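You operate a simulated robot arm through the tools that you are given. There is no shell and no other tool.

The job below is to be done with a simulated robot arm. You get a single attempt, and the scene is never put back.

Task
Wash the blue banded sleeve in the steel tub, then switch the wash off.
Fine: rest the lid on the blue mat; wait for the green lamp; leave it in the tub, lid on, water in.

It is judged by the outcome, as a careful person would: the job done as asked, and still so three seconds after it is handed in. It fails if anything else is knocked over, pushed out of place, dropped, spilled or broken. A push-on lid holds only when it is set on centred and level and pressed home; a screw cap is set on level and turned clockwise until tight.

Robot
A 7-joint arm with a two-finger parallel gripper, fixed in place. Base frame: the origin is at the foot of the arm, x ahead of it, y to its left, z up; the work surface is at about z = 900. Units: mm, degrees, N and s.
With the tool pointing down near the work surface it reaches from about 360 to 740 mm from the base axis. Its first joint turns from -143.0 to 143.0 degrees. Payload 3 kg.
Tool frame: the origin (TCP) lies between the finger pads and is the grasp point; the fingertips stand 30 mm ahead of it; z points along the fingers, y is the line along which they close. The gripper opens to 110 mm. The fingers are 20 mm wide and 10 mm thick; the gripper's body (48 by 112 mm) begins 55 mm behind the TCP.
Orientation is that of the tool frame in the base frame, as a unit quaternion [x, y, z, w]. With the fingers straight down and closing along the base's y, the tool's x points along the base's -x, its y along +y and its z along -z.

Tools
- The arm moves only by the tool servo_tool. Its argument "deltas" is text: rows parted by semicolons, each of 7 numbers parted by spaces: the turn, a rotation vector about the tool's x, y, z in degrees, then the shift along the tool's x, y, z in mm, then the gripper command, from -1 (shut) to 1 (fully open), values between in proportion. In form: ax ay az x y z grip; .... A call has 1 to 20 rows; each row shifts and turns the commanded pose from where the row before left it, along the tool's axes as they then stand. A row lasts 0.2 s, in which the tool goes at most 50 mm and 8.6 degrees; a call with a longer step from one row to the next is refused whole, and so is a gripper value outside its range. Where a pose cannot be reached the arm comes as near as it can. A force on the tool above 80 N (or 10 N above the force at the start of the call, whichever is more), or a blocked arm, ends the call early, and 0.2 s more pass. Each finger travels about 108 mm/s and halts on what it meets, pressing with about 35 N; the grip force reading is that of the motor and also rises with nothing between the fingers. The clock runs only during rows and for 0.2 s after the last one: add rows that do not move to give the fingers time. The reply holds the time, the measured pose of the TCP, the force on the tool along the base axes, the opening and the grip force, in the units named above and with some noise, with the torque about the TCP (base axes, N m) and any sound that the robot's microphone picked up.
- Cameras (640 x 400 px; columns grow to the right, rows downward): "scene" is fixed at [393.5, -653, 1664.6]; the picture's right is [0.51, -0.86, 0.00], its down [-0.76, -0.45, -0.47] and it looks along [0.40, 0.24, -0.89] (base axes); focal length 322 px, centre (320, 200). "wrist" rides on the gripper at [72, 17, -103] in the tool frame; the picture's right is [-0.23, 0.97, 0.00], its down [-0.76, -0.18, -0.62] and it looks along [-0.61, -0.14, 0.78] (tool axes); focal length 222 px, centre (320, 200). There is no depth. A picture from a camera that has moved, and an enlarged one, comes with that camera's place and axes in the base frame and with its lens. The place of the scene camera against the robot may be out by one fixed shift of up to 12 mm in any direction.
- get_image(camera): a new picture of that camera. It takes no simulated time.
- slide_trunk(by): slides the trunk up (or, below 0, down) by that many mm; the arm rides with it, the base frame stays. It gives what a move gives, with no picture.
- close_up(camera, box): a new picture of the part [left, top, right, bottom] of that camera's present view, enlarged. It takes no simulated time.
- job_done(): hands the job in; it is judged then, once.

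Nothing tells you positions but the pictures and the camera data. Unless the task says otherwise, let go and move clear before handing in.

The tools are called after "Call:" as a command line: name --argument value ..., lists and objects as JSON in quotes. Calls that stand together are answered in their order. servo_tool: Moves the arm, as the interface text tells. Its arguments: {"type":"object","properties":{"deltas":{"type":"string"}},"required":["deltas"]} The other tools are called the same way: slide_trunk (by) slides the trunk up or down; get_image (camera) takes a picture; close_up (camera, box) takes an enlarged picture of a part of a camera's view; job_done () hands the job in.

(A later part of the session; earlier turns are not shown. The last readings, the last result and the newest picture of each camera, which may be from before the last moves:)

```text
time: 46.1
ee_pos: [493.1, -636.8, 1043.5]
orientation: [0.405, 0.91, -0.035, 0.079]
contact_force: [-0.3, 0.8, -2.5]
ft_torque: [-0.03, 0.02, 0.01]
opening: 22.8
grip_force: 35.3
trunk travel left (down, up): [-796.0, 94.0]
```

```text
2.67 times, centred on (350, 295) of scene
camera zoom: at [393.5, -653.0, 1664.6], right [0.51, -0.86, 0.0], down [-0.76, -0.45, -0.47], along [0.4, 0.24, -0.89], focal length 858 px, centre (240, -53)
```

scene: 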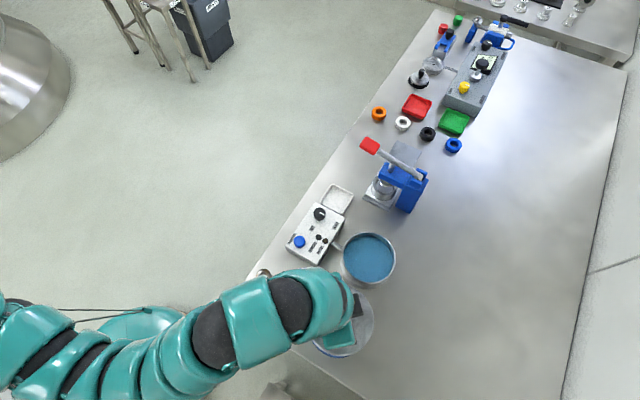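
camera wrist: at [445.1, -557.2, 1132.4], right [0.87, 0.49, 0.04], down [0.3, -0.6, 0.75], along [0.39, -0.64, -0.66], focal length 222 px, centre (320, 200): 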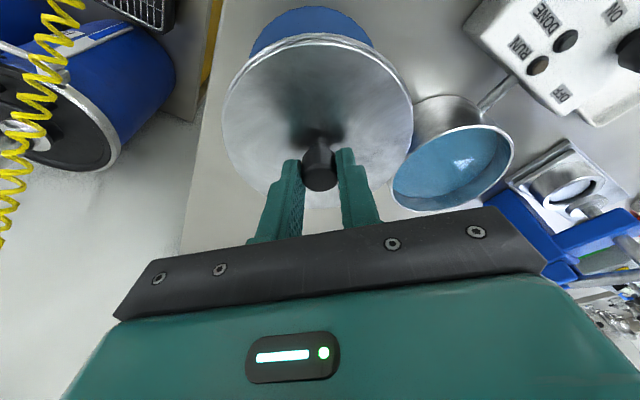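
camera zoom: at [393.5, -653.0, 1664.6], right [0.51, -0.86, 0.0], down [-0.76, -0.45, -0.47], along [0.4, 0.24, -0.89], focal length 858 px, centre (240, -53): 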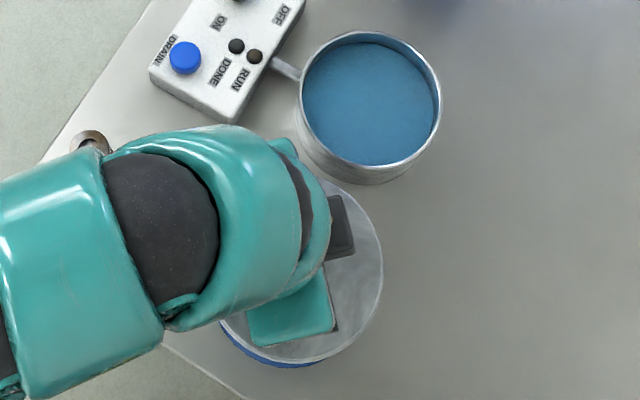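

The alignment is within about 3 mm. I'll correct that and lower the lid toward the mat.

Call:
servo_tool --deltas "0 0 0 0.47 -3.07 -0.08 -1; 0 0 0 1.74 0 9.85 -1; 0 0 0 1.74 0 9.85 -1; 0 0 0 1.74 0 9.85 -1; 0 0 0 1.74 0 9.85 -1; 0 0 0 1.74 0 9.85 -1; 0 0 0 1.74 0 9.85 -1; 0 0 0 1.74 0 9.85 -1; 0 0 0 0 0 0 -1"

Call:
get_image --camera "wrist"

Call:
close_up --camera "scene" --box '[270, 220, 430, 370]'

```text
time: 48.1
ee_pos: [491.3, -637.4, 973.7]
orientation: [0.405, 0.91, -0.036, 0.08]
contact_force: [-0.2, -0.3, -2.1]
ft_torque: [-0.02, -0.03, 0.0]
opening: 22.6
grip_force: 34.9
trunk travel left (down, up): [-796.0, 94.0]
```

```text
taken
camera wrist: at [443.0, -559.0, 1062.5], right [0.87, 0.49, 0.04], down [0.3, -0.6, 0.75], along [0.39, -0.64, -0.66], focal length 222 px, centre (320, 200)
```

wrist: 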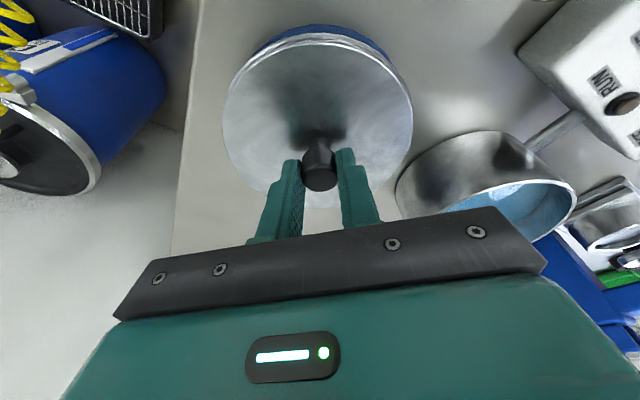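

```text
2.67 times, centred on (350, 295) of scene
camera zoom: at [393.5, -653.0, 1664.6], right [0.51, -0.86, 0.0], down [-0.76, -0.45, -0.47], along [0.4, 0.24, -0.89], focal length 858 px, centre (240, -53)
```

zoom: 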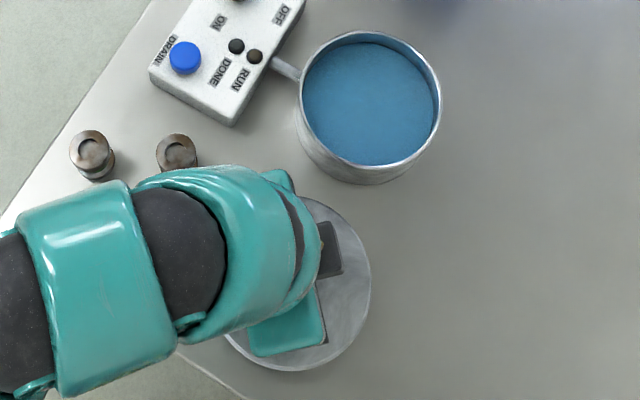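

It's nearly down. I'll lower in small steps and watch the force for contact.

Call:
servo_tool --deltas "0 0 0 0.52 0 2.95 -1; 0 0 0 0.52 0 2.95 -1; 0 0 0 0.52 0 2.95 -1; 0 0 0 0.52 0 2.95 -1; 0 0 0 0 0 0 -1"

Call:
close_up --camera "wrist" --box '[200, 10, 430, 170]'

```text
time: 49.3
ee_pos: [490.2, -637.9, 961.0]
orientation: [0.405, 0.91, -0.036, 0.08]
contact_force: [0.5, -0.2, -1.0]
ft_torque: [0.0, 0.02, -0.02]
opening: 22.5
grip_force: 35.2
trunk travel left (down, up): [-796.0, 94.0]
```

```text
2.50 times, centred on (315, 90) of wrist
camera zoom: at [442.8, -559.1, 1050.5], right [0.87, 0.49, 0.04], down [0.3, -0.6, 0.75], along [0.39, -0.64, -0.66], focal length 555 px, centre (332, 475)
```

zoom: 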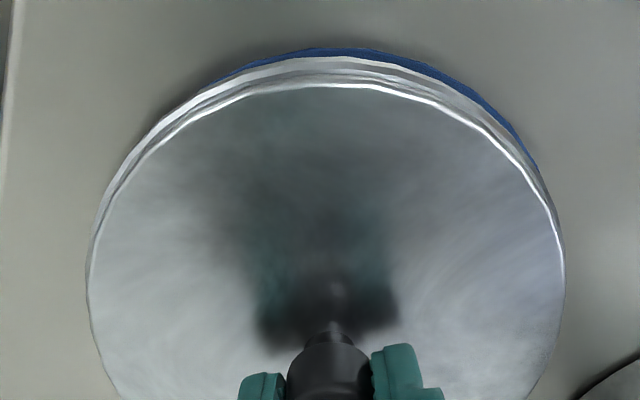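

The alignment is good. I'll shift about 2 mm outward while lowering the last bit onto the mat.

Call:
servo_tool --deltas "0 0 0 -1.5 0 3.3 -1; 0 0 0 0.52 0 2.95 -1; 0 0 0 0 0 0 -1"

Call:
close_up --camera "wrist" --box '[200, 10, 430, 170]'

```text
time: 50.1
ee_pos: [492.9, -640.2, 956.2]
orientation: [0.405, 0.91, -0.034, 0.08]
contact_force: [-0.2, 1.0, -1.4]
ft_torque: [0.02, 0.0, -0.03]
opening: 22.4
grip_force: 35.0
trunk travel left (down, up): [-796.0, 94.0]
```

```text
2.50 times, centred on (315, 90) of wrist
camera zoom: at [444.4, -560.2, 1044.5], right [0.87, 0.49, 0.04], down [0.3, -0.6, 0.75], along [0.39, -0.64, -0.66], focal length 555 px, centre (332, 475)
```

zoom: 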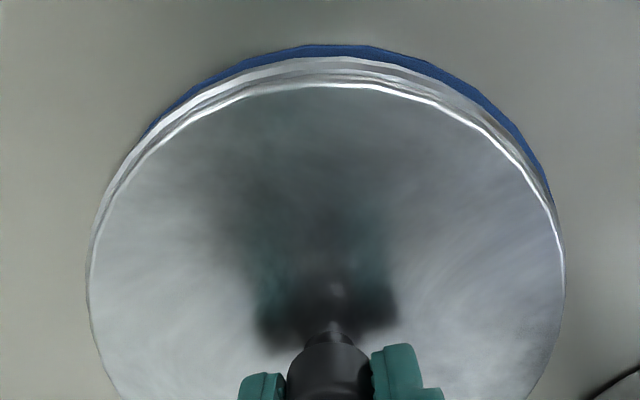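

Still hanging free. I'll keep lowering in 2 mm steps.

Call:
servo_tool --deltas "0 0 0 0.35 0 1.97 -1; 0 0 0 0.35 0 1.97 -1; 0 0 0 0 0 0 -1"

Call:
servo_tool --deltas "0 0 0 0.35 0 1.97 -1; 0 0 0 0 0 0 -1"

Call:
close_up --camera "wrist" --box '[200, 10, 430, 170]'

```text
time: 50.9
ee_pos: [492.3, -640.0, 952.8]
orientation: [0.405, 0.91, -0.035, 0.081]
contact_force: [-0.1, 0.6, 1.4]
ft_torque: [0.01, 0.11, 0.0]
opening: 22.6
grip_force: 35.4
trunk travel left (down, up): [-796.0, 94.0]
```

```text
time: 51.5
ee_pos: [492.7, -641.2, 953.2]
orientation: [0.405, 0.91, -0.036, 0.082]
contact_force: [3.2, -3.5, 16.9]
ft_torque: [0.46, 0.54, 0.04]
opening: 22.3
grip_force: 34.9
trunk travel left (down, up): [-796.0, 94.0]
```

```text
2.50 times, centred on (315, 90) of wrist
camera zoom: at [444.2, -560.3, 1040.4], right [0.87, 0.49, 0.04], down [0.29, -0.59, 0.75], along [0.39, -0.64, -0.66], focal length 555 px, centre (332, 475)
```

zoom: 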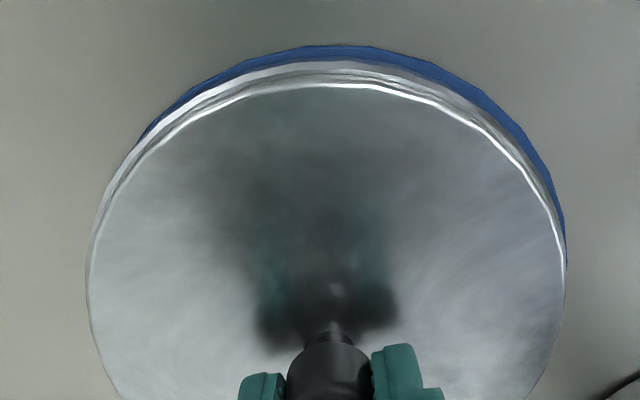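

The lid touched the mat at about z 953 with 17 N of press. I'll relax a millimetre, open the fingers and rise.

Call:
servo_tool --deltas "0 0 0 -0.25 0 -1.4 -1; 0 0 0 0 0 0 -0.5; 0 0 0 0 0 0 -0.1; 0 0 0 0 0 0 0.1; 0 0 0 0 0 0 0.1"

Call:
close_up --camera "wrist" --box '[200, 10, 430, 210]'

```text
time: 52.7
ee_pos: [493.3, -640.1, 950.6]
orientation: [0.405, 0.91, -0.034, 0.08]
contact_force: [0.4, 0.5, 0.6]
ft_torque: [0.01, -0.01, 0.02]
opening: 60.3
grip_force: 0.0
trunk travel left (down, up): [-796.0, 94.0]
```

```text
2.00 times, centred on (315, 110) of wrist
camera zoom: at [444.3, -560.6, 1039.7], right [0.87, 0.49, 0.04], down [0.3, -0.6, 0.75], along [0.39, -0.64, -0.66], focal length 444 px, centre (330, 380)
```

zoom: 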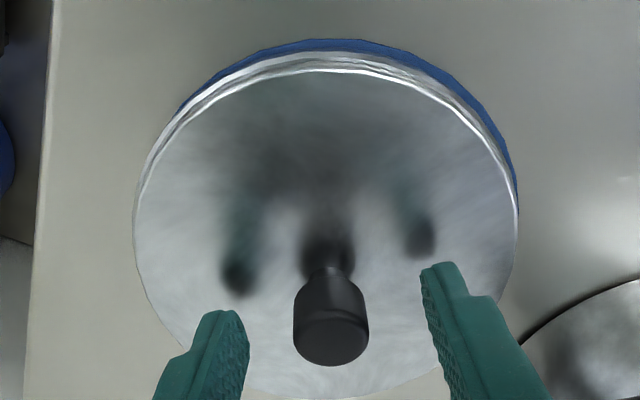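

The lid is resting on the mat with the fingers clear of the knob. I'll raise straight up with the trunk and move over the blue-banded sleeve, keeping the same tool orientation so the sleeve stays upright later.

Call:
slide_trunk --by 94

Call:
servo_tool --deltas "0 0 0 12.28 6.58 -0.13 0.1; 0 0 0 12.28 6.58 -0.13 0.1; 0 0 0 12.28 6.58 -0.13 0.1; 0 0 0 12.28 6.58 -0.13 0.1; 0 0 0 12.28 6.58 -0.13 0.1; 0 0 0 12.28 6.58 -0.13 0.1; 0 0 0 12.28 6.58 -0.13 0.1; 0 0 0 12.28 6.58 -0.13 0.1; 0 0 0 12.28 6.58 -0.13 0.1; 0 0 0 12.28 6.58 -0.13 0.1; 0 0 0 0 0 0 0.1"

Call:
get_image --camera "wrist"

Call:
get_image --camera "scene"

```text
time: 54.0
ee_pos: [491.4, -639.3, 1044.3]
orientation: [0.405, 0.91, -0.035, 0.081]
contact_force: [0.8, -0.6, 1.1]
ft_torque: [-0.01, -0.01, 0.0]
opening: 60.4
grip_force: 0.1
trunk travel left (down, up): [-890.0, 0.0]
```

```text
time: 56.4
ee_pos: [459.3, -505.2, 1024.1]
orientation: [0.405, 0.91, -0.035, 0.08]
contact_force: [-0.6, 0.1, 0.2]
ft_torque: [0.01, -0.01, -0.01]
opening: 60.4
grip_force: 0.0
trunk travel left (down, up): [-890.0, 0.0]
```

```text
taken
camera wrist: at [412.0, -426.6, 1112.7], right [0.87, 0.48, 0.04], down [0.3, -0.6, 0.75], along [0.39, -0.64, -0.66], focal length 222 px, centre (320, 200)
```

wrist: 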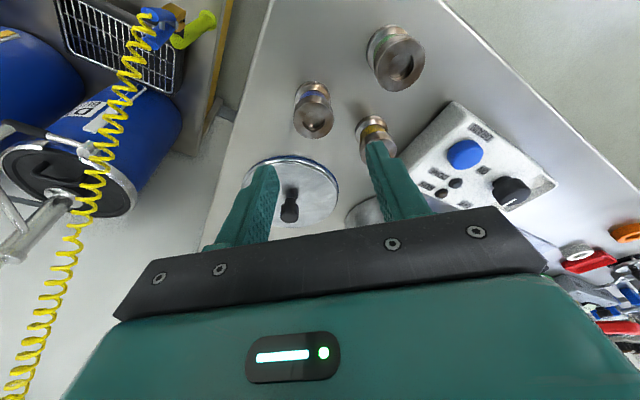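

```text
taken
```

scene: 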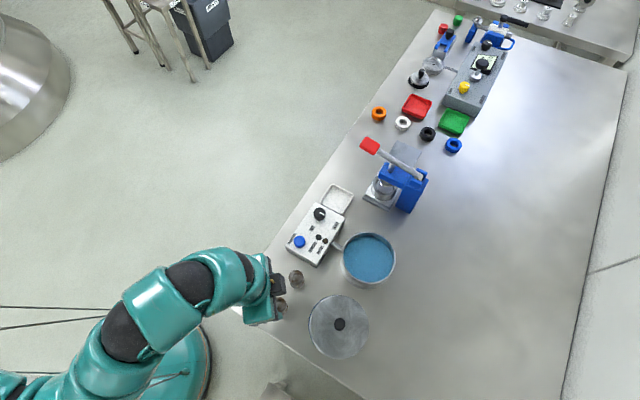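

The lid sits neatly on the mat. I'll zoom on the sleeves to get exact positions.

Call:
close_up --camera "wrist" --box '[260, 10, 440, 190]'

Call:
close_up --camera "wrist" --box '[280, 70, 350, 150]'

Call:
close_up --camera "scene" --box '[290, 220, 410, 370]'

```text
2.22 times, centred on (350, 100) of wrist
camera zoom: at [412.0, -426.6, 1112.7], right [0.87, 0.48, 0.04], down [0.3, -0.6, 0.75], along [0.39, -0.64, -0.66], focal length 494 px, centre (253, 422)
```

zoom: 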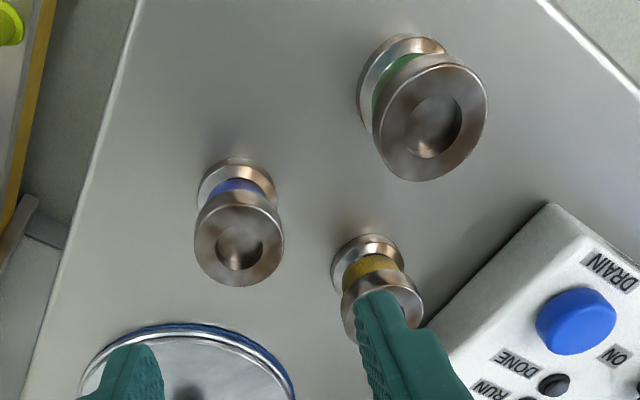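

```text
5.00 times, centred on (315, 110) of wrist
camera zoom: at [412.0, -426.6, 1112.7], right [0.87, 0.48, 0.04], down [0.3, -0.6, 0.75], along [0.39, -0.64, -0.66], focal length 1111 px, centre (345, 650)
```

zoom: 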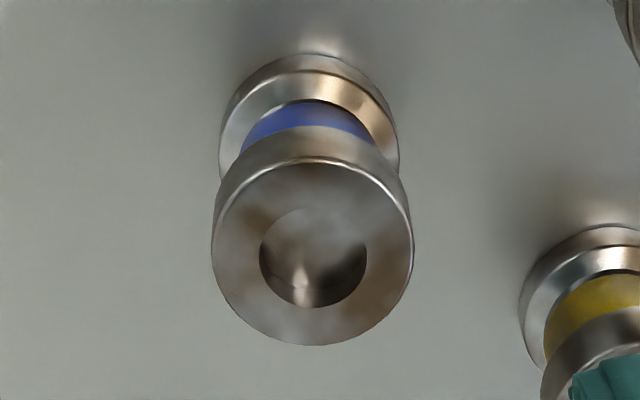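

```text
2.67 times, centred on (350, 295) of scene
camera zoom: at [393.5, -653.0, 1664.6], right [0.51, -0.86, 0.0], down [-0.76, -0.45, -0.47], along [0.4, 0.24, -0.89], focal length 858 px, centre (240, -53)
```

zoom: 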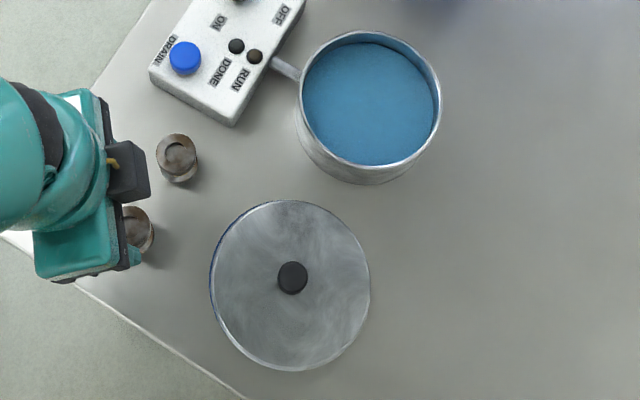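

The blue sleeve's top centre triangulates to about (459, -508, 941). It's about 33 mm across and 41 mm tall, and the neighbours leave room for the fingers. I'll centre and descend around it.

Call:
servo_tool --deltas "0 0 0 0.5 -2 0 0.1; 0 0 0 1.74 0 9.85 0.1; 0 0 0 1.74 0 9.85 0.1; 0 0 0 1.74 0 9.85 0.1; 0 0 0 1.74 0 9.85 0.1; 0 0 0 1.74 0 9.85 0.1; 0 0 0 0 0 0 0.1"

Call:
close_up --camera "wrist" --box '[240, 60, 400, 220]'

```text
time: 58.0
ee_pos: [459.0, -507.3, 973.9]
orientation: [0.405, 0.91, -0.037, 0.08]
contact_force: [-0.9, 1.0, -0.2]
ft_torque: [0.0, 0.03, 0.02]
opening: 60.7
grip_force: 0.1
trunk travel left (down, up): [-890.0, 0.0]
```

```text
2.50 times, centred on (320, 140) of wrist
camera zoom: at [410.7, -427.8, 1063.0], right [0.87, 0.49, 0.04], down [0.3, -0.6, 0.75], along [0.39, -0.64, -0.66], focal length 555 px, centre (320, 350)
```

zoom: 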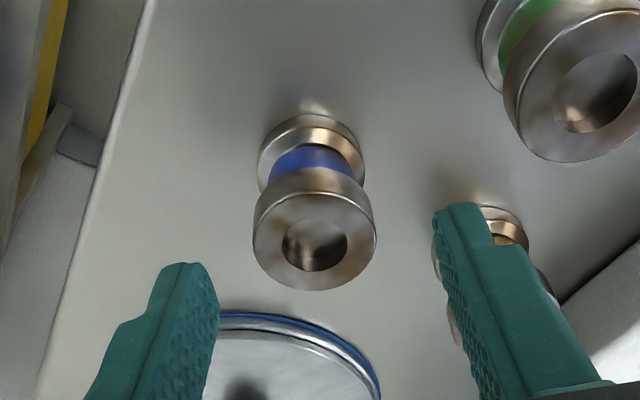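

It's well centred. I'll trim 2 mm inward and go down the rest of the way.

Call:
servo_tool --deltas "0 0 0 1.97 0 -0.35 0.1; 0 0 0 1.74 0 9.85 0.1; 0 0 0 1.74 0 9.85 0.1; 0 0 0 1.74 0 9.85 0.1; 0 0 0 1.04 0 5.91 0.1; 0 0 0 0 0 0 0.1"

Call:
close_up --camera "wrist" --box '[240, 60, 400, 220]'

```text
time: 59.4
ee_pos: [457.7, -504.9, 937.9]
orientation: [0.405, 0.91, -0.035, 0.081]
contact_force: [-0.4, 0.6, 0.3]
ft_torque: [0.01, 0.02, -0.02]
opening: 60.5
grip_force: 0.0
trunk travel left (down, up): [-890.0, 0.0]
```

```text
2.50 times, centred on (320, 140) of wrist
camera zoom: at [409.6, -426.1, 1027.4], right [0.87, 0.49, 0.04], down [0.3, -0.6, 0.75], along [0.39, -0.64, -0.66], focal length 555 px, centre (320, 350)
```

zoom: 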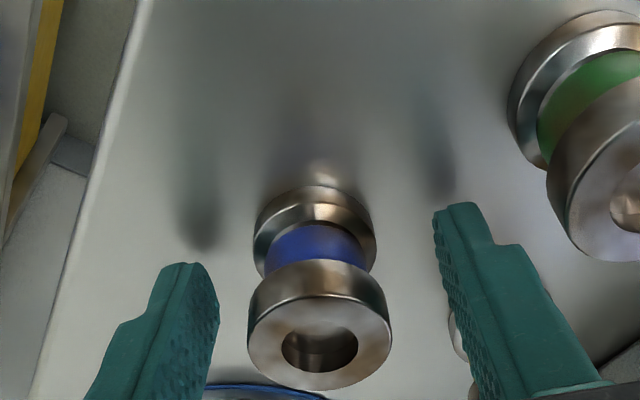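

The fingers straddle the blue-banded sleeve. Closing now.

Call:
servo_tool --deltas "0 0 0 0 0 0 -0.1; 0 0 0 0 0 0 -0.3; 0 0 0 0 0 0 -0.45; 0 0 0 0 0 0 -1; 0 0 0 0 0 0 -1"

Call:
close_up --camera "wrist" --box '[240, 60, 400, 220]'

```text
time: 60.6
ee_pos: [458.1, -506.8, 938.6]
orientation: [0.406, 0.91, -0.035, 0.081]
contact_force: [-0.1, -1.2, -0.4]
ft_torque: [-0.06, 0.01, 0.02]
opening: 32.7
grip_force: 34.8
trunk travel left (down, up): [-890.0, 0.0]
```

```text
2.50 times, centred on (320, 140) of wrist
camera zoom: at [409.4, -426.2, 1027.4], right [0.87, 0.49, 0.04], down [0.3, -0.6, 0.75], along [0.39, -0.64, -0.66], focal length 555 px, centre (320, 350)
```

zoom: 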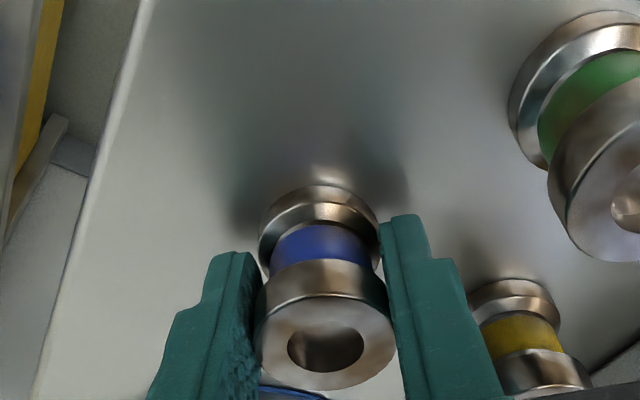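

The sleeve is gripped at 32.7 mm. I'll lift it straight up clear of the tub rim height.

Call:
servo_tool --deltas "0 0 0 -1.74 0 -9.85 -1; 0 0 0 -1.74 0 -9.85 -1; 0 0 0 -1.74 0 -9.85 -1; 0 0 0 -1.74 0 -9.85 -1; 0 0 0 -1.74 0 -9.85 -1; 0 0 0 -1.74 0 -9.85 -1; 0 0 0 -1.74 0 -9.85 -1; 0 0 0 -1.74 0 -9.85 -1; 0 0 0 -1.74 0 -9.85 -1; 0 0 0 -1.74 0 -9.85 -1; 0 0 0 0 0 0 -1"

Call:
get_image --camera "wrist"

Call:
get_image --camera "scene"

```text
time: 63.0
ee_pos: [456.3, -504.6, 1037.1]
orientation: [0.405, 0.91, -0.034, 0.08]
contact_force: [1.2, 0.4, -1.1]
ft_torque: [-0.01, 0.01, 0.02]
opening: 32.6
grip_force: 34.9
trunk travel left (down, up): [-890.0, 0.0]
```

```text
taken
camera wrist: at [409.1, -425.9, 1126.8], right [0.87, 0.49, 0.04], down [0.3, -0.6, 0.75], along [0.39, -0.64, -0.66], focal length 222 px, centre (320, 200)
```

wrist: 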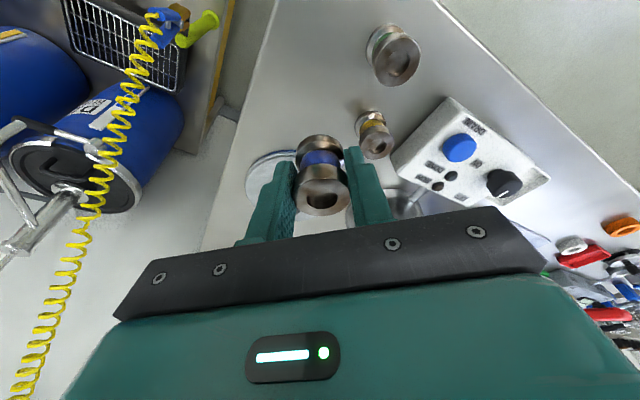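

```text
taken
```

scene: 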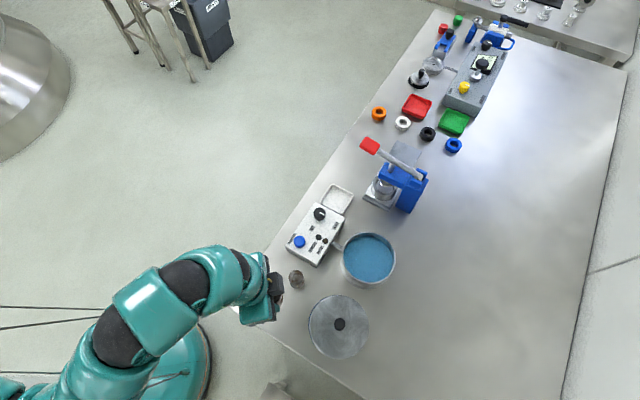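

The sleeve is up and level, and the other two are untouched. I'll carry it over the tub.

Call:
servo_tool --deltas "0 0 0 -15.35 4.44 1.25 -1; 0 0 0 -15.35 4.44 1.25 -1; 0 0 0 -15.35 4.44 1.25 -1; 0 0 0 -15.35 4.44 1.25 -1; 0 0 0 -15.35 4.44 1.25 -1; 0 0 0 -15.35 4.44 1.25 -1; 0 0 0 -15.35 4.44 1.25 -1; 0 0 0 -15.35 4.44 1.25 -1; 0 0 0 -15.35 4.44 1.25 -1; 0 0 0 -15.35 4.44 1.25 -1; 0 0 0 -15.35 4.44 1.25 -1; 0 0 0 -15.35 4.44 1.25 -1; 0 0 0 -15.35 4.44 1.25 -1; 0 0 0 -15.35 4.44 1.25 -1; 0 0 0 0 0 0 -1"

Call:
get_image --camera "wrist"

Call:
close_up --camera "wrist" --box '[230, 0, 410, 210]'

Call:
close_up --camera "scene" --box '[290, 180, 430, 300]'

```text
time: 66.2
ee_pos: [644.7, -623.3, 1059.6]
orientation: [0.405, 0.91, -0.036, 0.08]
contact_force: [-0.2, -0.2, -0.5]
ft_torque: [0.01, 0.05, 0.03]
opening: 32.9
grip_force: 34.8
trunk travel left (down, up): [-890.0, 0.0]
```

```text
taken
camera wrist: at [597.1, -544.1, 1148.1], right [0.87, 0.49, 0.04], down [0.3, -0.6, 0.75], along [0.39, -0.64, -0.66], focal length 222 px, centre (320, 200)
```

wrist: 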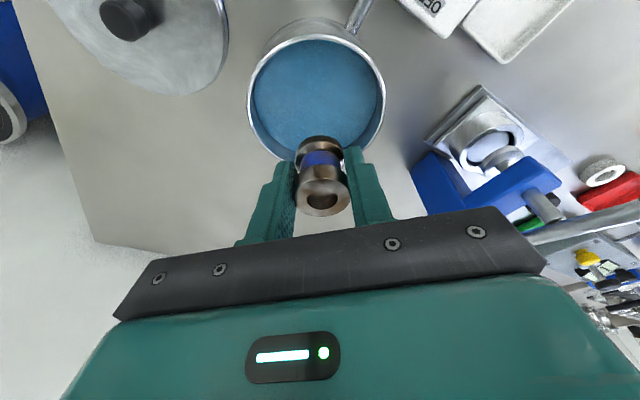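

```text
1.90 times, centred on (320, 105) of wrist
camera zoom: at [597.1, -544.1, 1148.1], right [0.87, 0.49, 0.04], down [0.3, -0.6, 0.75], along [0.39, -0.64, -0.66], focal length 423 px, centre (320, 381)
```

zoom: 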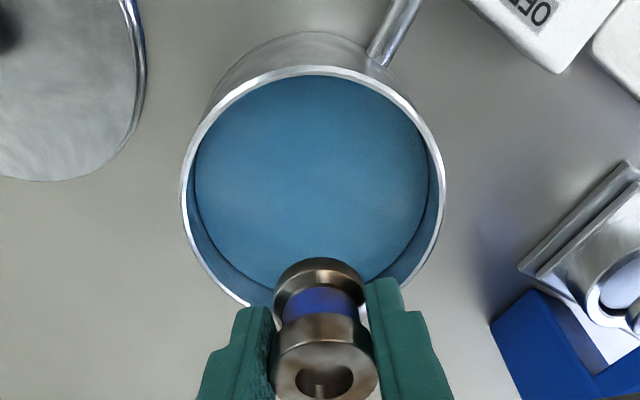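

```text
3.33 times, centred on (360, 240) of scene
camera zoom: at [393.5, -653.0, 1664.6], right [0.51, -0.86, 0.0], down [-0.76, -0.45, -0.47], along [0.4, 0.24, -0.89], focal length 1073 px, centre (187, 67)
```

zoom: 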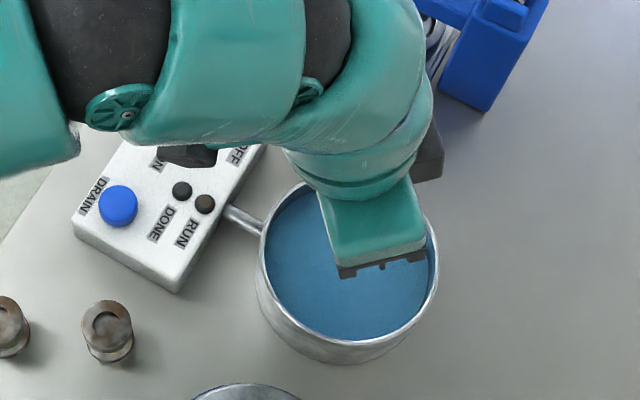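

The tub is centred near (647.5, -627), with open water and nothing else inside. I'll nudge 2.5 mm outward, lower with the trunk to rim level, then ease in slowly.

Call:
servo_tool --deltas "0 0 0 -2.46 0 0.43 -1; 0 0 0 0 0 0 -1"

Call:
slide_trunk --by -45

Call:
close_up --camera "wrist" --box '[230, 0, 410, 210]'

```text
time: 66.8
ee_pos: [648.0, -624.7, 1059.7]
orientation: [0.405, 0.91, -0.036, 0.08]
contact_force: [-0.2, -0.3, -1.2]
ft_torque: [0.0, -0.01, 0.04]
opening: 32.7
grip_force: 35.2
trunk travel left (down, up): [-890.0, 0.0]
```

```text
time: 67.7
ee_pos: [646.4, -625.2, 1015.0]
orientation: [0.405, 0.91, -0.035, 0.081]
contact_force: [-0.2, 0.3, -1.2]
ft_torque: [-0.02, -0.04, 0.04]
opening: 32.6
grip_force: 34.9
trunk travel left (down, up): [-845.0, 45.0]
```

```text
1.90 times, centred on (320, 105) of wrist
camera zoom: at [598.9, -545.7, 1102.9], right [0.87, 0.49, 0.04], down [0.3, -0.6, 0.75], along [0.39, -0.64, -0.66], focal length 423 px, centre (320, 381)
```

zoom: 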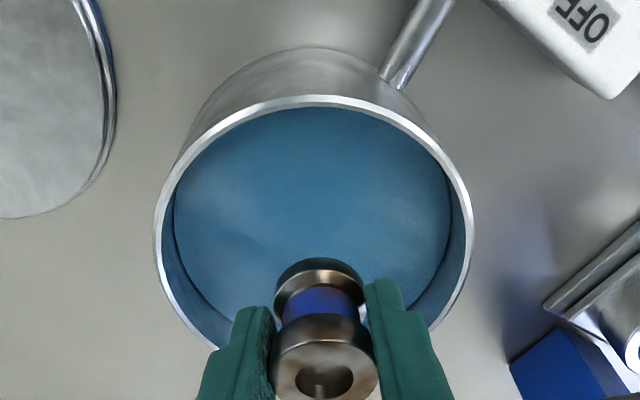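

The sleeve is on course for the tub's centre. I'll ease it down into the water slowly.

Call:
servo_tool --deltas "0 0 0 0.87 0 4.92 -1; 0 0 0 0.87 0 4.92 -1; 0 0 0 0.87 0 4.92 -1; 0 0 0 0.87 0 4.92 -1; 0 0 0 0.87 0 4.92 -1; 0 0 0 0.87 0 4.92 -1; 0 0 0 0.87 0 4.92 -1; 0 0 0 0.87 0 4.92 -1; 0 0 0 0 0 0 -1"

Call:
close_up --camera "wrist" --box '[230, 0, 410, 210]'

Call:
close_up --camera "scene" --box '[290, 180, 430, 300]'

```text
time: 69.7
ee_pos: [647.1, -625.3, 973.9]
orientation: [0.406, 0.91, -0.037, 0.081]
contact_force: [0.0, -0.7, -1.1]
ft_torque: [0.0, 0.0, -0.01]
opening: 32.3
grip_force: 35.2
trunk travel left (down, up): [-845.0, 45.0]
```

```text
1.90 times, centred on (320, 105) of wrist
camera zoom: at [598.9, -545.8, 1062.7], right [0.87, 0.49, 0.04], down [0.3, -0.6, 0.75], along [0.39, -0.64, -0.66], focal length 423 px, centre (320, 381)
```

zoom: 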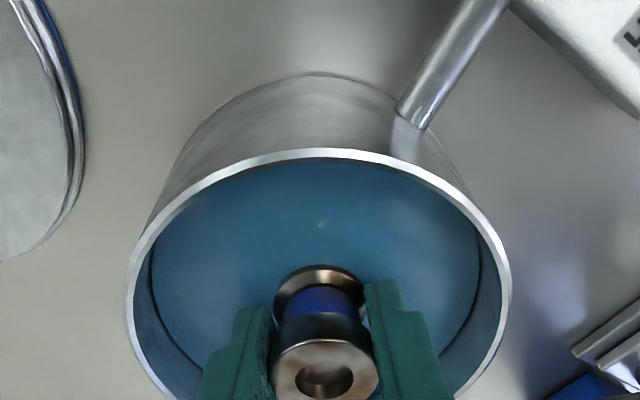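

```text
3.33 times, centred on (360, 240) of scene
camera zoom: at [393.5, -653.0, 1664.6], right [0.51, -0.86, 0.0], down [-0.76, -0.45, -0.47], along [0.4, 0.24, -0.89], focal length 1073 px, centre (187, 67)
```

zoom: 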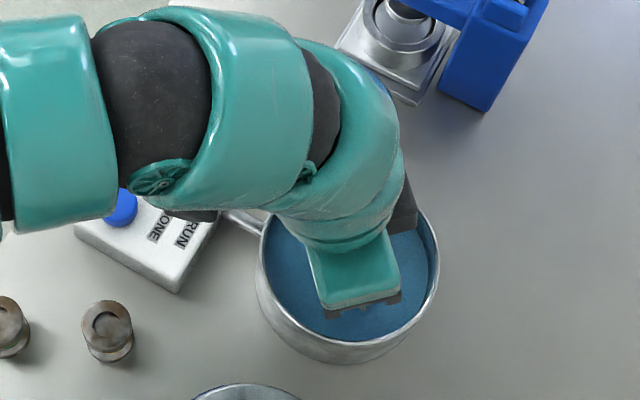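

Inside the rim and clear. I'll continue toward the tub floor.

Call:
servo_tool --deltas "0 0 0 0.7 0 3.94 -1; 0 0 0 0.7 0 3.94 -1; 0 0 0 0.7 0 3.94 -1; 0 0 0 0.7 0 3.94 -1; 0 0 0 0.7 0 3.94 -1; 0 0 0 0 0 0 -1"

Call:
servo_tool --deltas "0 0 0 0.35 0 1.97 -1; 0 0 0 0.35 0 1.97 -1; 0 0 0 0 0 0 -1"

Call:
close_up --camera "wrist" --box '[230, 0, 410, 210]'

```text
time: 71.0
ee_pos: [647.1, -623.4, 954.2]
orientation: [0.405, 0.91, -0.035, 0.081]
contact_force: [0.6, 0.6, -1.1]
ft_torque: [0.0, 0.0, 0.02]
opening: 32.2
grip_force: 35.2
trunk travel left (down, up): [-845.0, 45.0]
```

```text
time: 71.8
ee_pos: [646.2, -624.8, 951.7]
orientation: [0.406, 0.91, -0.035, 0.08]
contact_force: [-0.1, -0.6, -1.4]
ft_torque: [0.01, 0.05, 0.02]
opening: 32.6
grip_force: 35.4
trunk travel left (down, up): [-845.0, 45.0]
```

```text
1.90 times, centred on (320, 105) of wrist
camera zoom: at [598.7, -545.7, 1039.1], right [0.87, 0.48, 0.04], down [0.3, -0.6, 0.75], along [0.39, -0.64, -0.66], focal length 423 px, centre (320, 381)
```

zoom: 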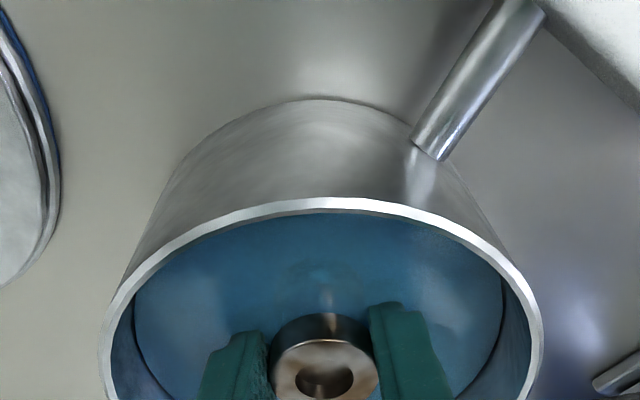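

No contact yet. I'll keep going down in 2 mm steps.

Call:
servo_tool --deltas "0 0 0 0.35 0 1.97 -1; 0 0 0 0.35 0 1.97 -1; 0 0 0 0 0 0 -1"

Call:
servo_tool --deltas "0 0 0 0.35 0 1.97 -1; 0 0 0 0 0 0 -1"

Call:
servo_tool --deltas "0 0 0 0.35 0 1.97 -1; 0 0 0 0 0 0 -1"

```text
time: 72.7
ee_pos: [646.9, -624.8, 945.6]
orientation: [0.406, 0.91, -0.035, 0.08]
contact_force: [0.0, 0.1, 0.1]
ft_torque: [0.03, 0.0, -0.02]
opening: 32.5
grip_force: 34.4
trunk travel left (down, up): [-845.0, 45.0]
```

```text
time: 73.2
ee_pos: [646.4, -624.2, 944.6]
orientation: [0.406, 0.91, -0.036, 0.08]
contact_force: [-0.2, -0.5, 1.4]
ft_torque: [-0.07, 0.0, 0.03]
opening: 32.8
grip_force: 35.2
trunk travel left (down, up): [-845.0, 45.0]
```

```text
time: 73.8
ee_pos: [646.4, -624.7, 945.0]
orientation: [0.406, 0.91, -0.035, 0.083]
contact_force: [0.2, -2.4, 12.9]
ft_torque: [-0.07, 0.14, 0.01]
opening: 32.4
grip_force: 35.2
trunk travel left (down, up): [-845.0, 45.0]
```

The sleeve has reached the tub floor. I'll relax a little, open gently and withdraw straight up.

Call:
servo_tool --deltas "0 0 0 -0.25 0 -1.4 -1; 0 0 0 0 0 0 -0.35; 0 0 0 0 0 0 -0.15; 0 0 0 0 0 0 -0.05; 0 0 0 0 0 0 -0.05"

Call:
servo_tool --deltas "0 0 0 -0.87 0 -4.92 -0.05; 0 0 0 -0.87 0 -4.92 -0.05; 0 0 0 -0.87 0 -4.92 -0.05; 0 0 0 -1.74 0 -9.85 -0.05; 0 0 0 -1.74 0 -9.85 -0.05; 0 0 0 -1.74 0 -9.85 -0.05; 0 0 0 -1.74 0 -9.85 -0.05; 0 0 0 -1.74 0 -9.85 -0.05; 0 0 0 0 0 0 -0.05"

Call:
get_image --camera "wrist"

Call:
close_up --camera "wrist" --box '[230, 0, 410, 210]'

```text
time: 75.0
ee_pos: [646.9, -624.7, 942.6]
orientation: [0.405, 0.91, -0.035, 0.081]
contact_force: [-0.5, -1.0, 0.2]
ft_torque: [-0.03, -0.01, -0.02]
opening: 52.4
grip_force: 0.1
trunk travel left (down, up): [-845.0, 45.0]
```

```text
time: 77.0
ee_pos: [647.4, -625.6, 1008.3]
orientation: [0.406, 0.91, -0.035, 0.081]
contact_force: [-0.4, 0.3, 0.5]
ft_torque: [0.02, 0.02, 0.01]
opening: 52.4
grip_force: 0.3
trunk travel left (down, up): [-845.0, 45.0]
```

```text
taken
camera wrist: at [599.5, -545.8, 1097.2], right [0.87, 0.49, 0.04], down [0.3, -0.6, 0.75], along [0.39, -0.64, -0.66], focal length 222 px, centre (320, 200)
```

wrist: 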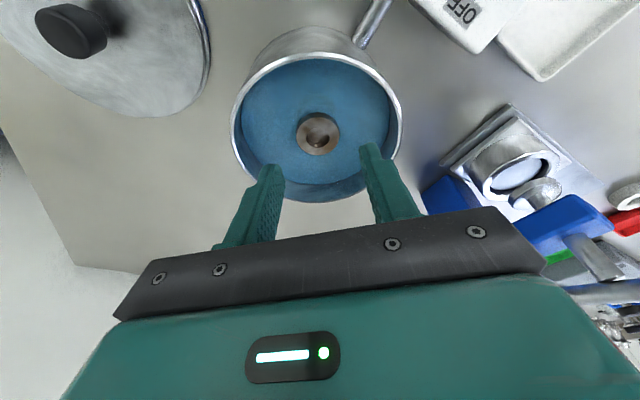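

```text
1.90 times, centred on (320, 105) of wrist
camera zoom: at [599.5, -545.8, 1097.2], right [0.87, 0.49, 0.04], down [0.3, -0.6, 0.75], along [0.39, -0.64, -0.66], focal length 423 px, centre (320, 381)
```

zoom: 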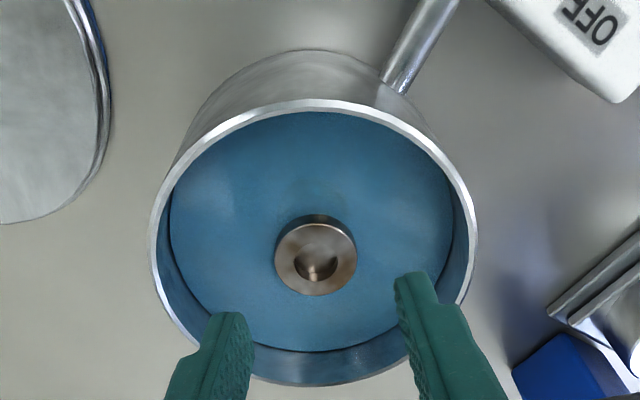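

The sleeve is standing upright in the middle of the tub and the water is still in. Now I'll go back for the lid on the mat.

Call:
slide_trunk --by 36

Call:
servo_tool --deltas "0 0 0 9.06 -12.47 -1.61 0.1; 0 0 0 9.06 -12.47 -1.61 0.1; 0 0 0 9.06 -12.47 -1.61 0.1; 0 0 0 9.06 -12.47 -1.61 0.1; 0 0 0 9.06 -12.47 -1.61 0.1; 0 0 0 9.06 -12.47 -1.61 0.1; 0 0 0 9.06 -12.47 -1.61 0.1; 0 0 0 9.06 -12.47 -1.61 0.1; 0 0 0 9.06 -12.47 -1.61 0.1; 0 0 0 9.06 -12.47 -1.61 0.1; 0 0 0 0 0 0 0.1"

Call:
close_up --camera "wrist" --box '[200, 0, 440, 220]'

Call:
get_image --camera "scene"

```text
time: 77.8
ee_pos: [647.5, -626.1, 1043.3]
orientation: [0.405, 0.91, -0.035, 0.081]
contact_force: [0.4, -0.1, -1.0]
ft_torque: [-0.02, 0.0, 0.0]
opening: 52.2
grip_force: 0.2
trunk travel left (down, up): [-881.0, 9.0]
```

```text
time: 80.2
ee_pos: [493.0, -640.4, 1044.1]
orientation: [0.406, 0.91, -0.035, 0.079]
contact_force: [-0.4, 0.3, -0.3]
ft_torque: [0.03, -0.01, -0.01]
opening: 60.6
grip_force: 0.0
trunk travel left (down, up): [-881.0, 9.0]
```

```text
1.82 times, centred on (320, 110) of wrist
camera zoom: at [445.3, -560.7, 1133.0], right [0.87, 0.49, 0.04], down [0.3, -0.6, 0.75], along [0.39, -0.64, -0.66], focal length 404 px, centre (320, 364)
```

zoom: 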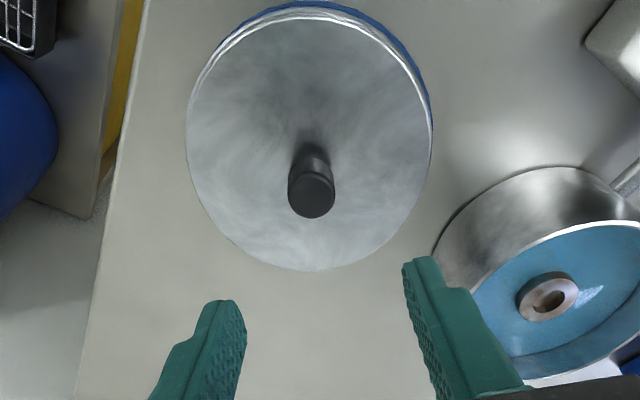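

```text
taken
```

scene: 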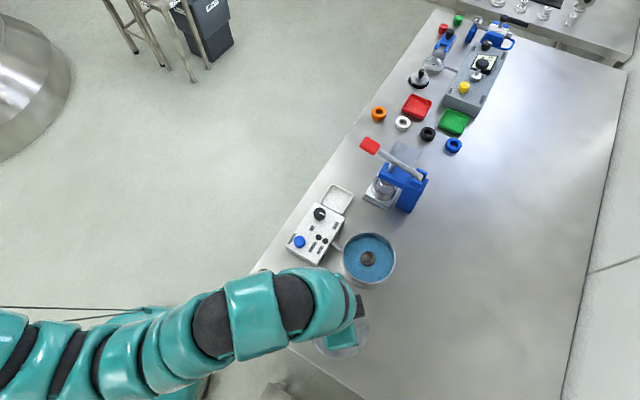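

The lid knob is right where I left it, under the TCP. I'll descend around it and close.

Call:
slide_trunk --by -75

Call:
close_up --camera "wrist" --box '[200, 0, 440, 220]'

```text
time: 81.4
ee_pos: [493.1, -640.4, 969.9]
orientation: [0.405, 0.91, -0.035, 0.082]
contact_force: [-0.3, -0.7, 0.8]
ft_torque: [0.0, 0.01, 0.02]
opening: 60.5
grip_force: 0.2
trunk travel left (down, up): [-806.0, 84.0]
```

```text
1.82 times, centred on (320, 110) of wrist
camera zoom: at [445.0, -560.6, 1058.3], right [0.87, 0.49, 0.04], down [0.3, -0.6, 0.75], along [0.39, -0.64, -0.66], focal length 404 px, centre (320, 364)
```

zoom: 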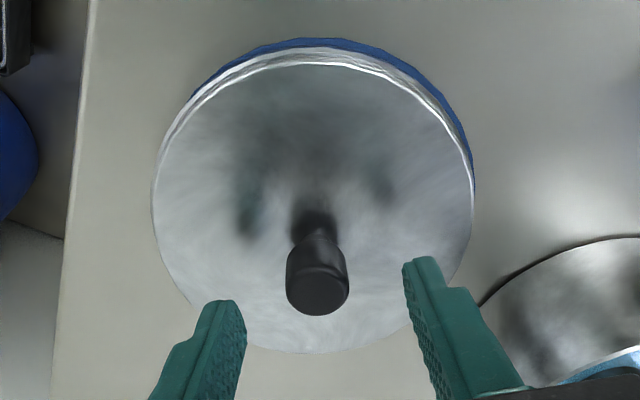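

Call:
servo_tool --deltas "0 0 0 0.87 0 4.92 0.1; 0 0 0 0.87 0 4.92 0.1; 0 0 0 0.87 0 4.92 0.1; 0 0 0 0.44 0 2.5 0.1; 0 0 0 0 0 0 0.1"

Call:
close_up --camera "wrist" --box '[200, 0, 440, 220]'

```text
time: 82.6
ee_pos: [493.5, -639.8, 952.4]
orientation: [0.405, 0.91, -0.035, 0.08]
contact_force: [-0.9, 1.3, 0.2]
ft_torque: [-0.01, 0.03, -0.02]
opening: 60.6
grip_force: 0.0
trunk travel left (down, up): [-806.0, 84.0]
```

```text
1.82 times, centred on (320, 110) of wrist
camera zoom: at [445.1, -560.3, 1040.8], right [0.87, 0.49, 0.04], down [0.3, -0.6, 0.75], along [0.39, -0.64, -0.66], focal length 404 px, centre (320, 364)
```

zoom: 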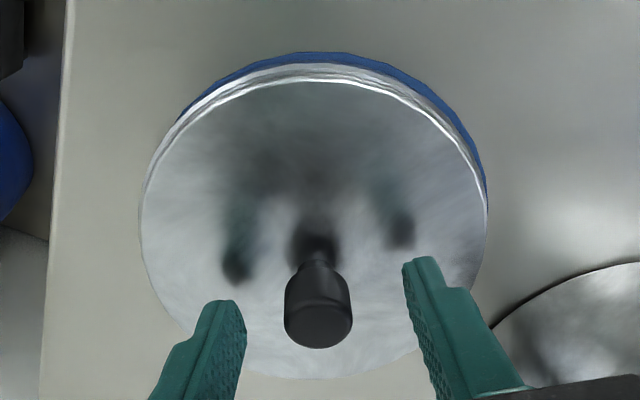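

The fingers straddle the knob at the same height as before, so I'll close and lift.

Call:
servo_tool --deltas "0 0 0 0 0 0 -0.2; 0 0 0 0 0 0 -0.45; 0 0 0 0 0 0 -0.65; 0 0 0 0 0 0 -1; 0 0 0 0 0 0 -1; 0 0 0 0 0 0 -1"

Call:
servo_tool --deltas "0 0 0 -0.35 0 -1.97 -1; 0 0 0 -0.87 0 -4.92 -1; 0 0 0 -1.74 0 -9.85 -1; 0 0 0 -1.74 0 -9.85 -1; 0 0 0 0 0 0 -1"

Call:
slide_trunk --by 75

Call:
get_image --camera "wrist"

```text
time: 84.0
ee_pos: [493.9, -639.7, 952.3]
orientation: [0.405, 0.91, -0.036, 0.081]
contact_force: [-0.6, -0.9, 0.2]
ft_torque: [0.0, 0.07, 0.03]
opening: 22.6
grip_force: 34.5
trunk travel left (down, up): [-806.0, 84.0]
```

```text
time: 85.2
ee_pos: [493.3, -640.8, 977.9]
orientation: [0.406, 0.91, -0.034, 0.08]
contact_force: [-0.2, 0.5, -1.4]
ft_torque: [0.02, -0.02, -0.01]
opening: 22.6
grip_force: 35.2
trunk travel left (down, up): [-806.0, 84.0]
```

```text
time: 86.3
ee_pos: [492.6, -639.5, 1054.2]
orientation: [0.405, 0.91, -0.035, 0.08]
contact_force: [0.1, 0.7, -1.6]
ft_torque: [-0.01, -0.02, -0.03]
opening: 22.1
grip_force: 34.6
trunk travel left (down, up): [-881.0, 9.0]
```

```text
taken
camera wrist: at [445.3, -561.1, 1142.4], right [0.87, 0.49, 0.04], down [0.3, -0.6, 0.75], along [0.39, -0.64, -0.66], focal length 222 px, centre (320, 200)
```

wrist: 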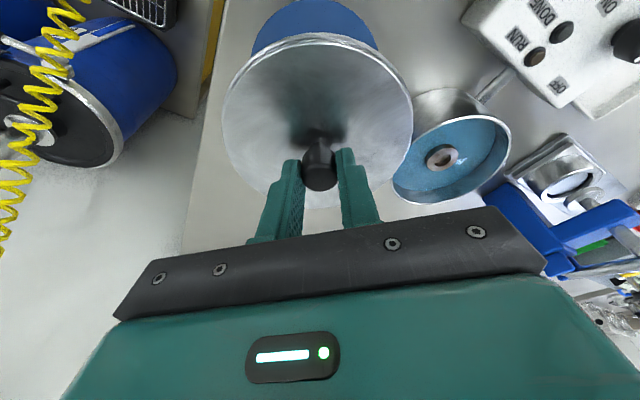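

The lid is back in the grip and level. I'll carry it back over the tub along the reverse of the path it came by.

Call:
servo_tool --deltas "0 0 0 -9.26 12.56 1.65 -1; 0 0 0 -9.26 12.56 1.65 -1; 0 0 0 -9.26 12.56 1.65 -1; 0 0 0 -9.26 12.56 1.65 -1; 0 0 0 -9.26 12.56 1.65 -1; 0 0 0 -9.26 12.56 1.65 -1; 0 0 0 -9.26 12.56 1.65 -1; 0 0 0 -9.26 12.56 1.65 -1; 0 0 0 -9.26 12.56 1.65 -1; 0 0 0 -9.26 12.56 1.65 -1; 0 0 0 0 0 0 -1"

Call:
servo_tool --deltas "0 0 0 1.74 0 9.85 -1; 0 0 0 1.74 0 9.85 -1; 0 0 0 0.87 0 4.92 -1; 0 0 0 0 0 0 -1"

Call:
get_image --camera "wrist"

Call:
close_up --camera "wrist" --box '[200, 0, 440, 160]'

Call:
close_up --camera "scene" --box '[310, 200, 430, 300]'

```text
time: 88.7
ee_pos: [650.3, -627.4, 1055.2]
orientation: [0.406, 0.91, -0.035, 0.081]
contact_force: [-0.4, -0.9, -1.6]
ft_torque: [0.01, -0.01, 0.01]
opening: 22.5
grip_force: 34.9
trunk travel left (down, up): [-881.0, 9.0]
```

```text
time: 89.7
ee_pos: [650.7, -625.9, 1029.2]
orientation: [0.405, 0.91, -0.035, 0.08]
contact_force: [-0.2, 0.0, -2.1]
ft_torque: [-0.02, -0.01, 0.0]
opening: 22.6
grip_force: 35.4
trunk travel left (down, up): [-881.0, 9.0]
```

```text
taken
camera wrist: at [602.1, -546.8, 1118.1], right [0.87, 0.49, 0.04], down [0.3, -0.6, 0.75], along [0.39, -0.64, -0.66], focal length 222 px, centre (320, 200)
```

wrist: 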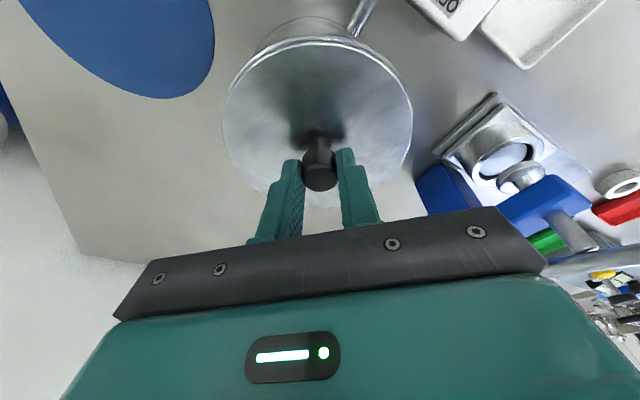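

```text
2.50 times, centred on (320, 80) of wrist
camera zoom: at [602.1, -546.8, 1118.1], right [0.87, 0.49, 0.04], down [0.3, -0.6, 0.75], along [0.39, -0.64, -0.66], focal length 555 px, centre (320, 500)
```

zoom: 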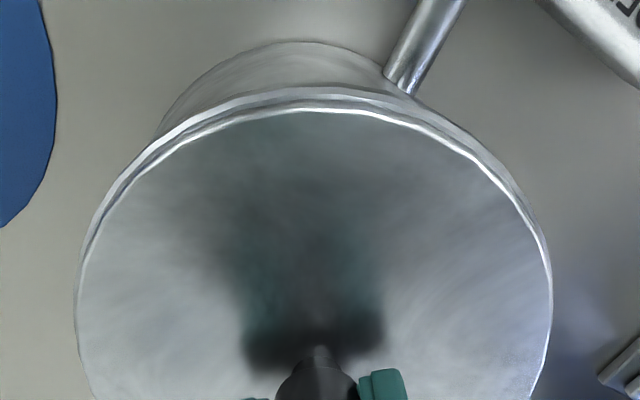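

```text
4.00 times, centred on (370, 250) of scene
camera zoom: at [393.5, -653.0, 1664.6], right [0.51, -0.86, 0.0], down [-0.76, -0.45, -0.47], along [0.4, 0.24, -0.89], focal length 1287 px, centre (120, 0)
```

zoom: 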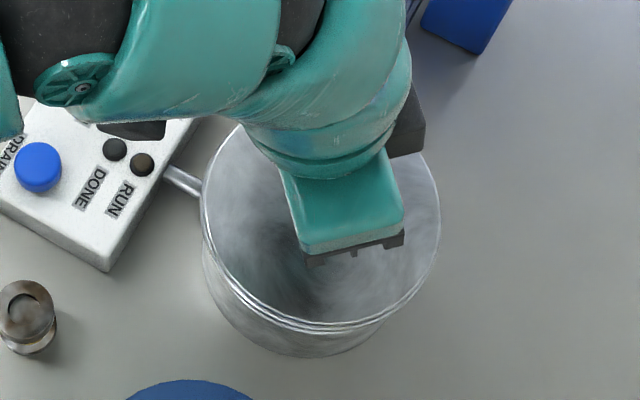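

The lid is over the tub. I'll lower to a few millimetres above the seat and compare its outline with the starting pictures for centring.

Call:
servo_tool --deltas "0 0 0 0.87 0 4.92 -1; 0 0 0 0.87 0 4.92 -1; 0 0 0 0.52 0 2.95 -1; 0 0 0 0 0 0 -1"

Call:
close_up --camera "scene" --box '[230, 170, 430, 370]'

Call:
close_up --camera "wrist" --box '[200, 0, 440, 160]'

Call:
close_up --camera "scene" --box '[330, 220, 410, 300]'

```text
time: 90.7
ee_pos: [648.9, -626.4, 1016.7]
orientation: [0.405, 0.91, -0.035, 0.081]
contact_force: [0.1, 0.5, -1.1]
ft_torque: [0.02, 0.0, 0.0]
opening: 22.7
grip_force: 35.4
trunk travel left (down, up): [-881.0, 9.0]
```

```text
2.00 times, centred on (330, 270) of scene
camera zoom: at [393.5, -653.0, 1664.6], right [0.51, -0.86, 0.0], down [-0.76, -0.45, -0.47], along [0.4, 0.24, -0.89], focal length 644 px, centre (300, 60)
```

zoom: 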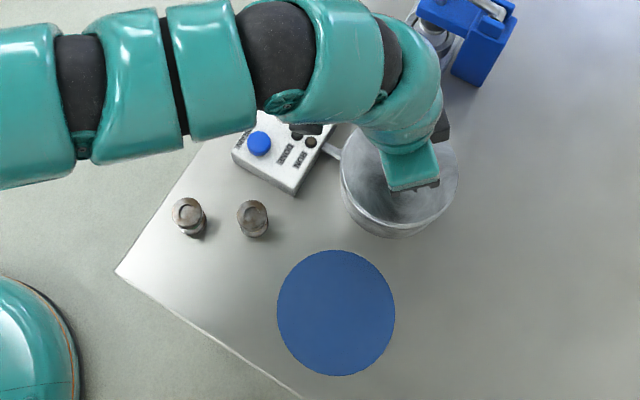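

```text
2.50 times, centred on (320, 80) of wrist
camera zoom: at [602.4, -546.9, 1105.4], right [0.87, 0.49, 0.04], down [0.3, -0.6, 0.75], along [0.39, -0.64, -0.66], focal length 555 px, centre (320, 500)
```

zoom: 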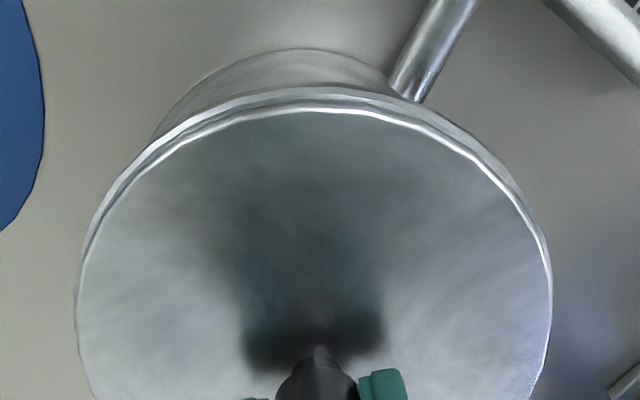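

```text
5.00 times, centred on (370, 260) of scene
camera zoom: at [393.5, -653.0, 1664.6], right [0.51, -0.86, 0.0], down [-0.76, -0.45, -0.47], along [0.4, 0.24, -0.89], focal length 1609 px, centre (70, -100)
```

zoom: 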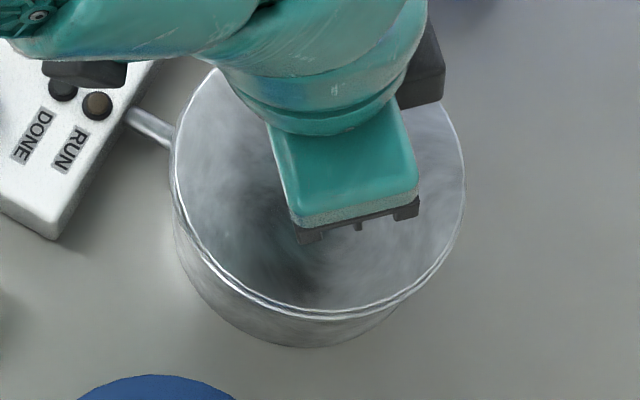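

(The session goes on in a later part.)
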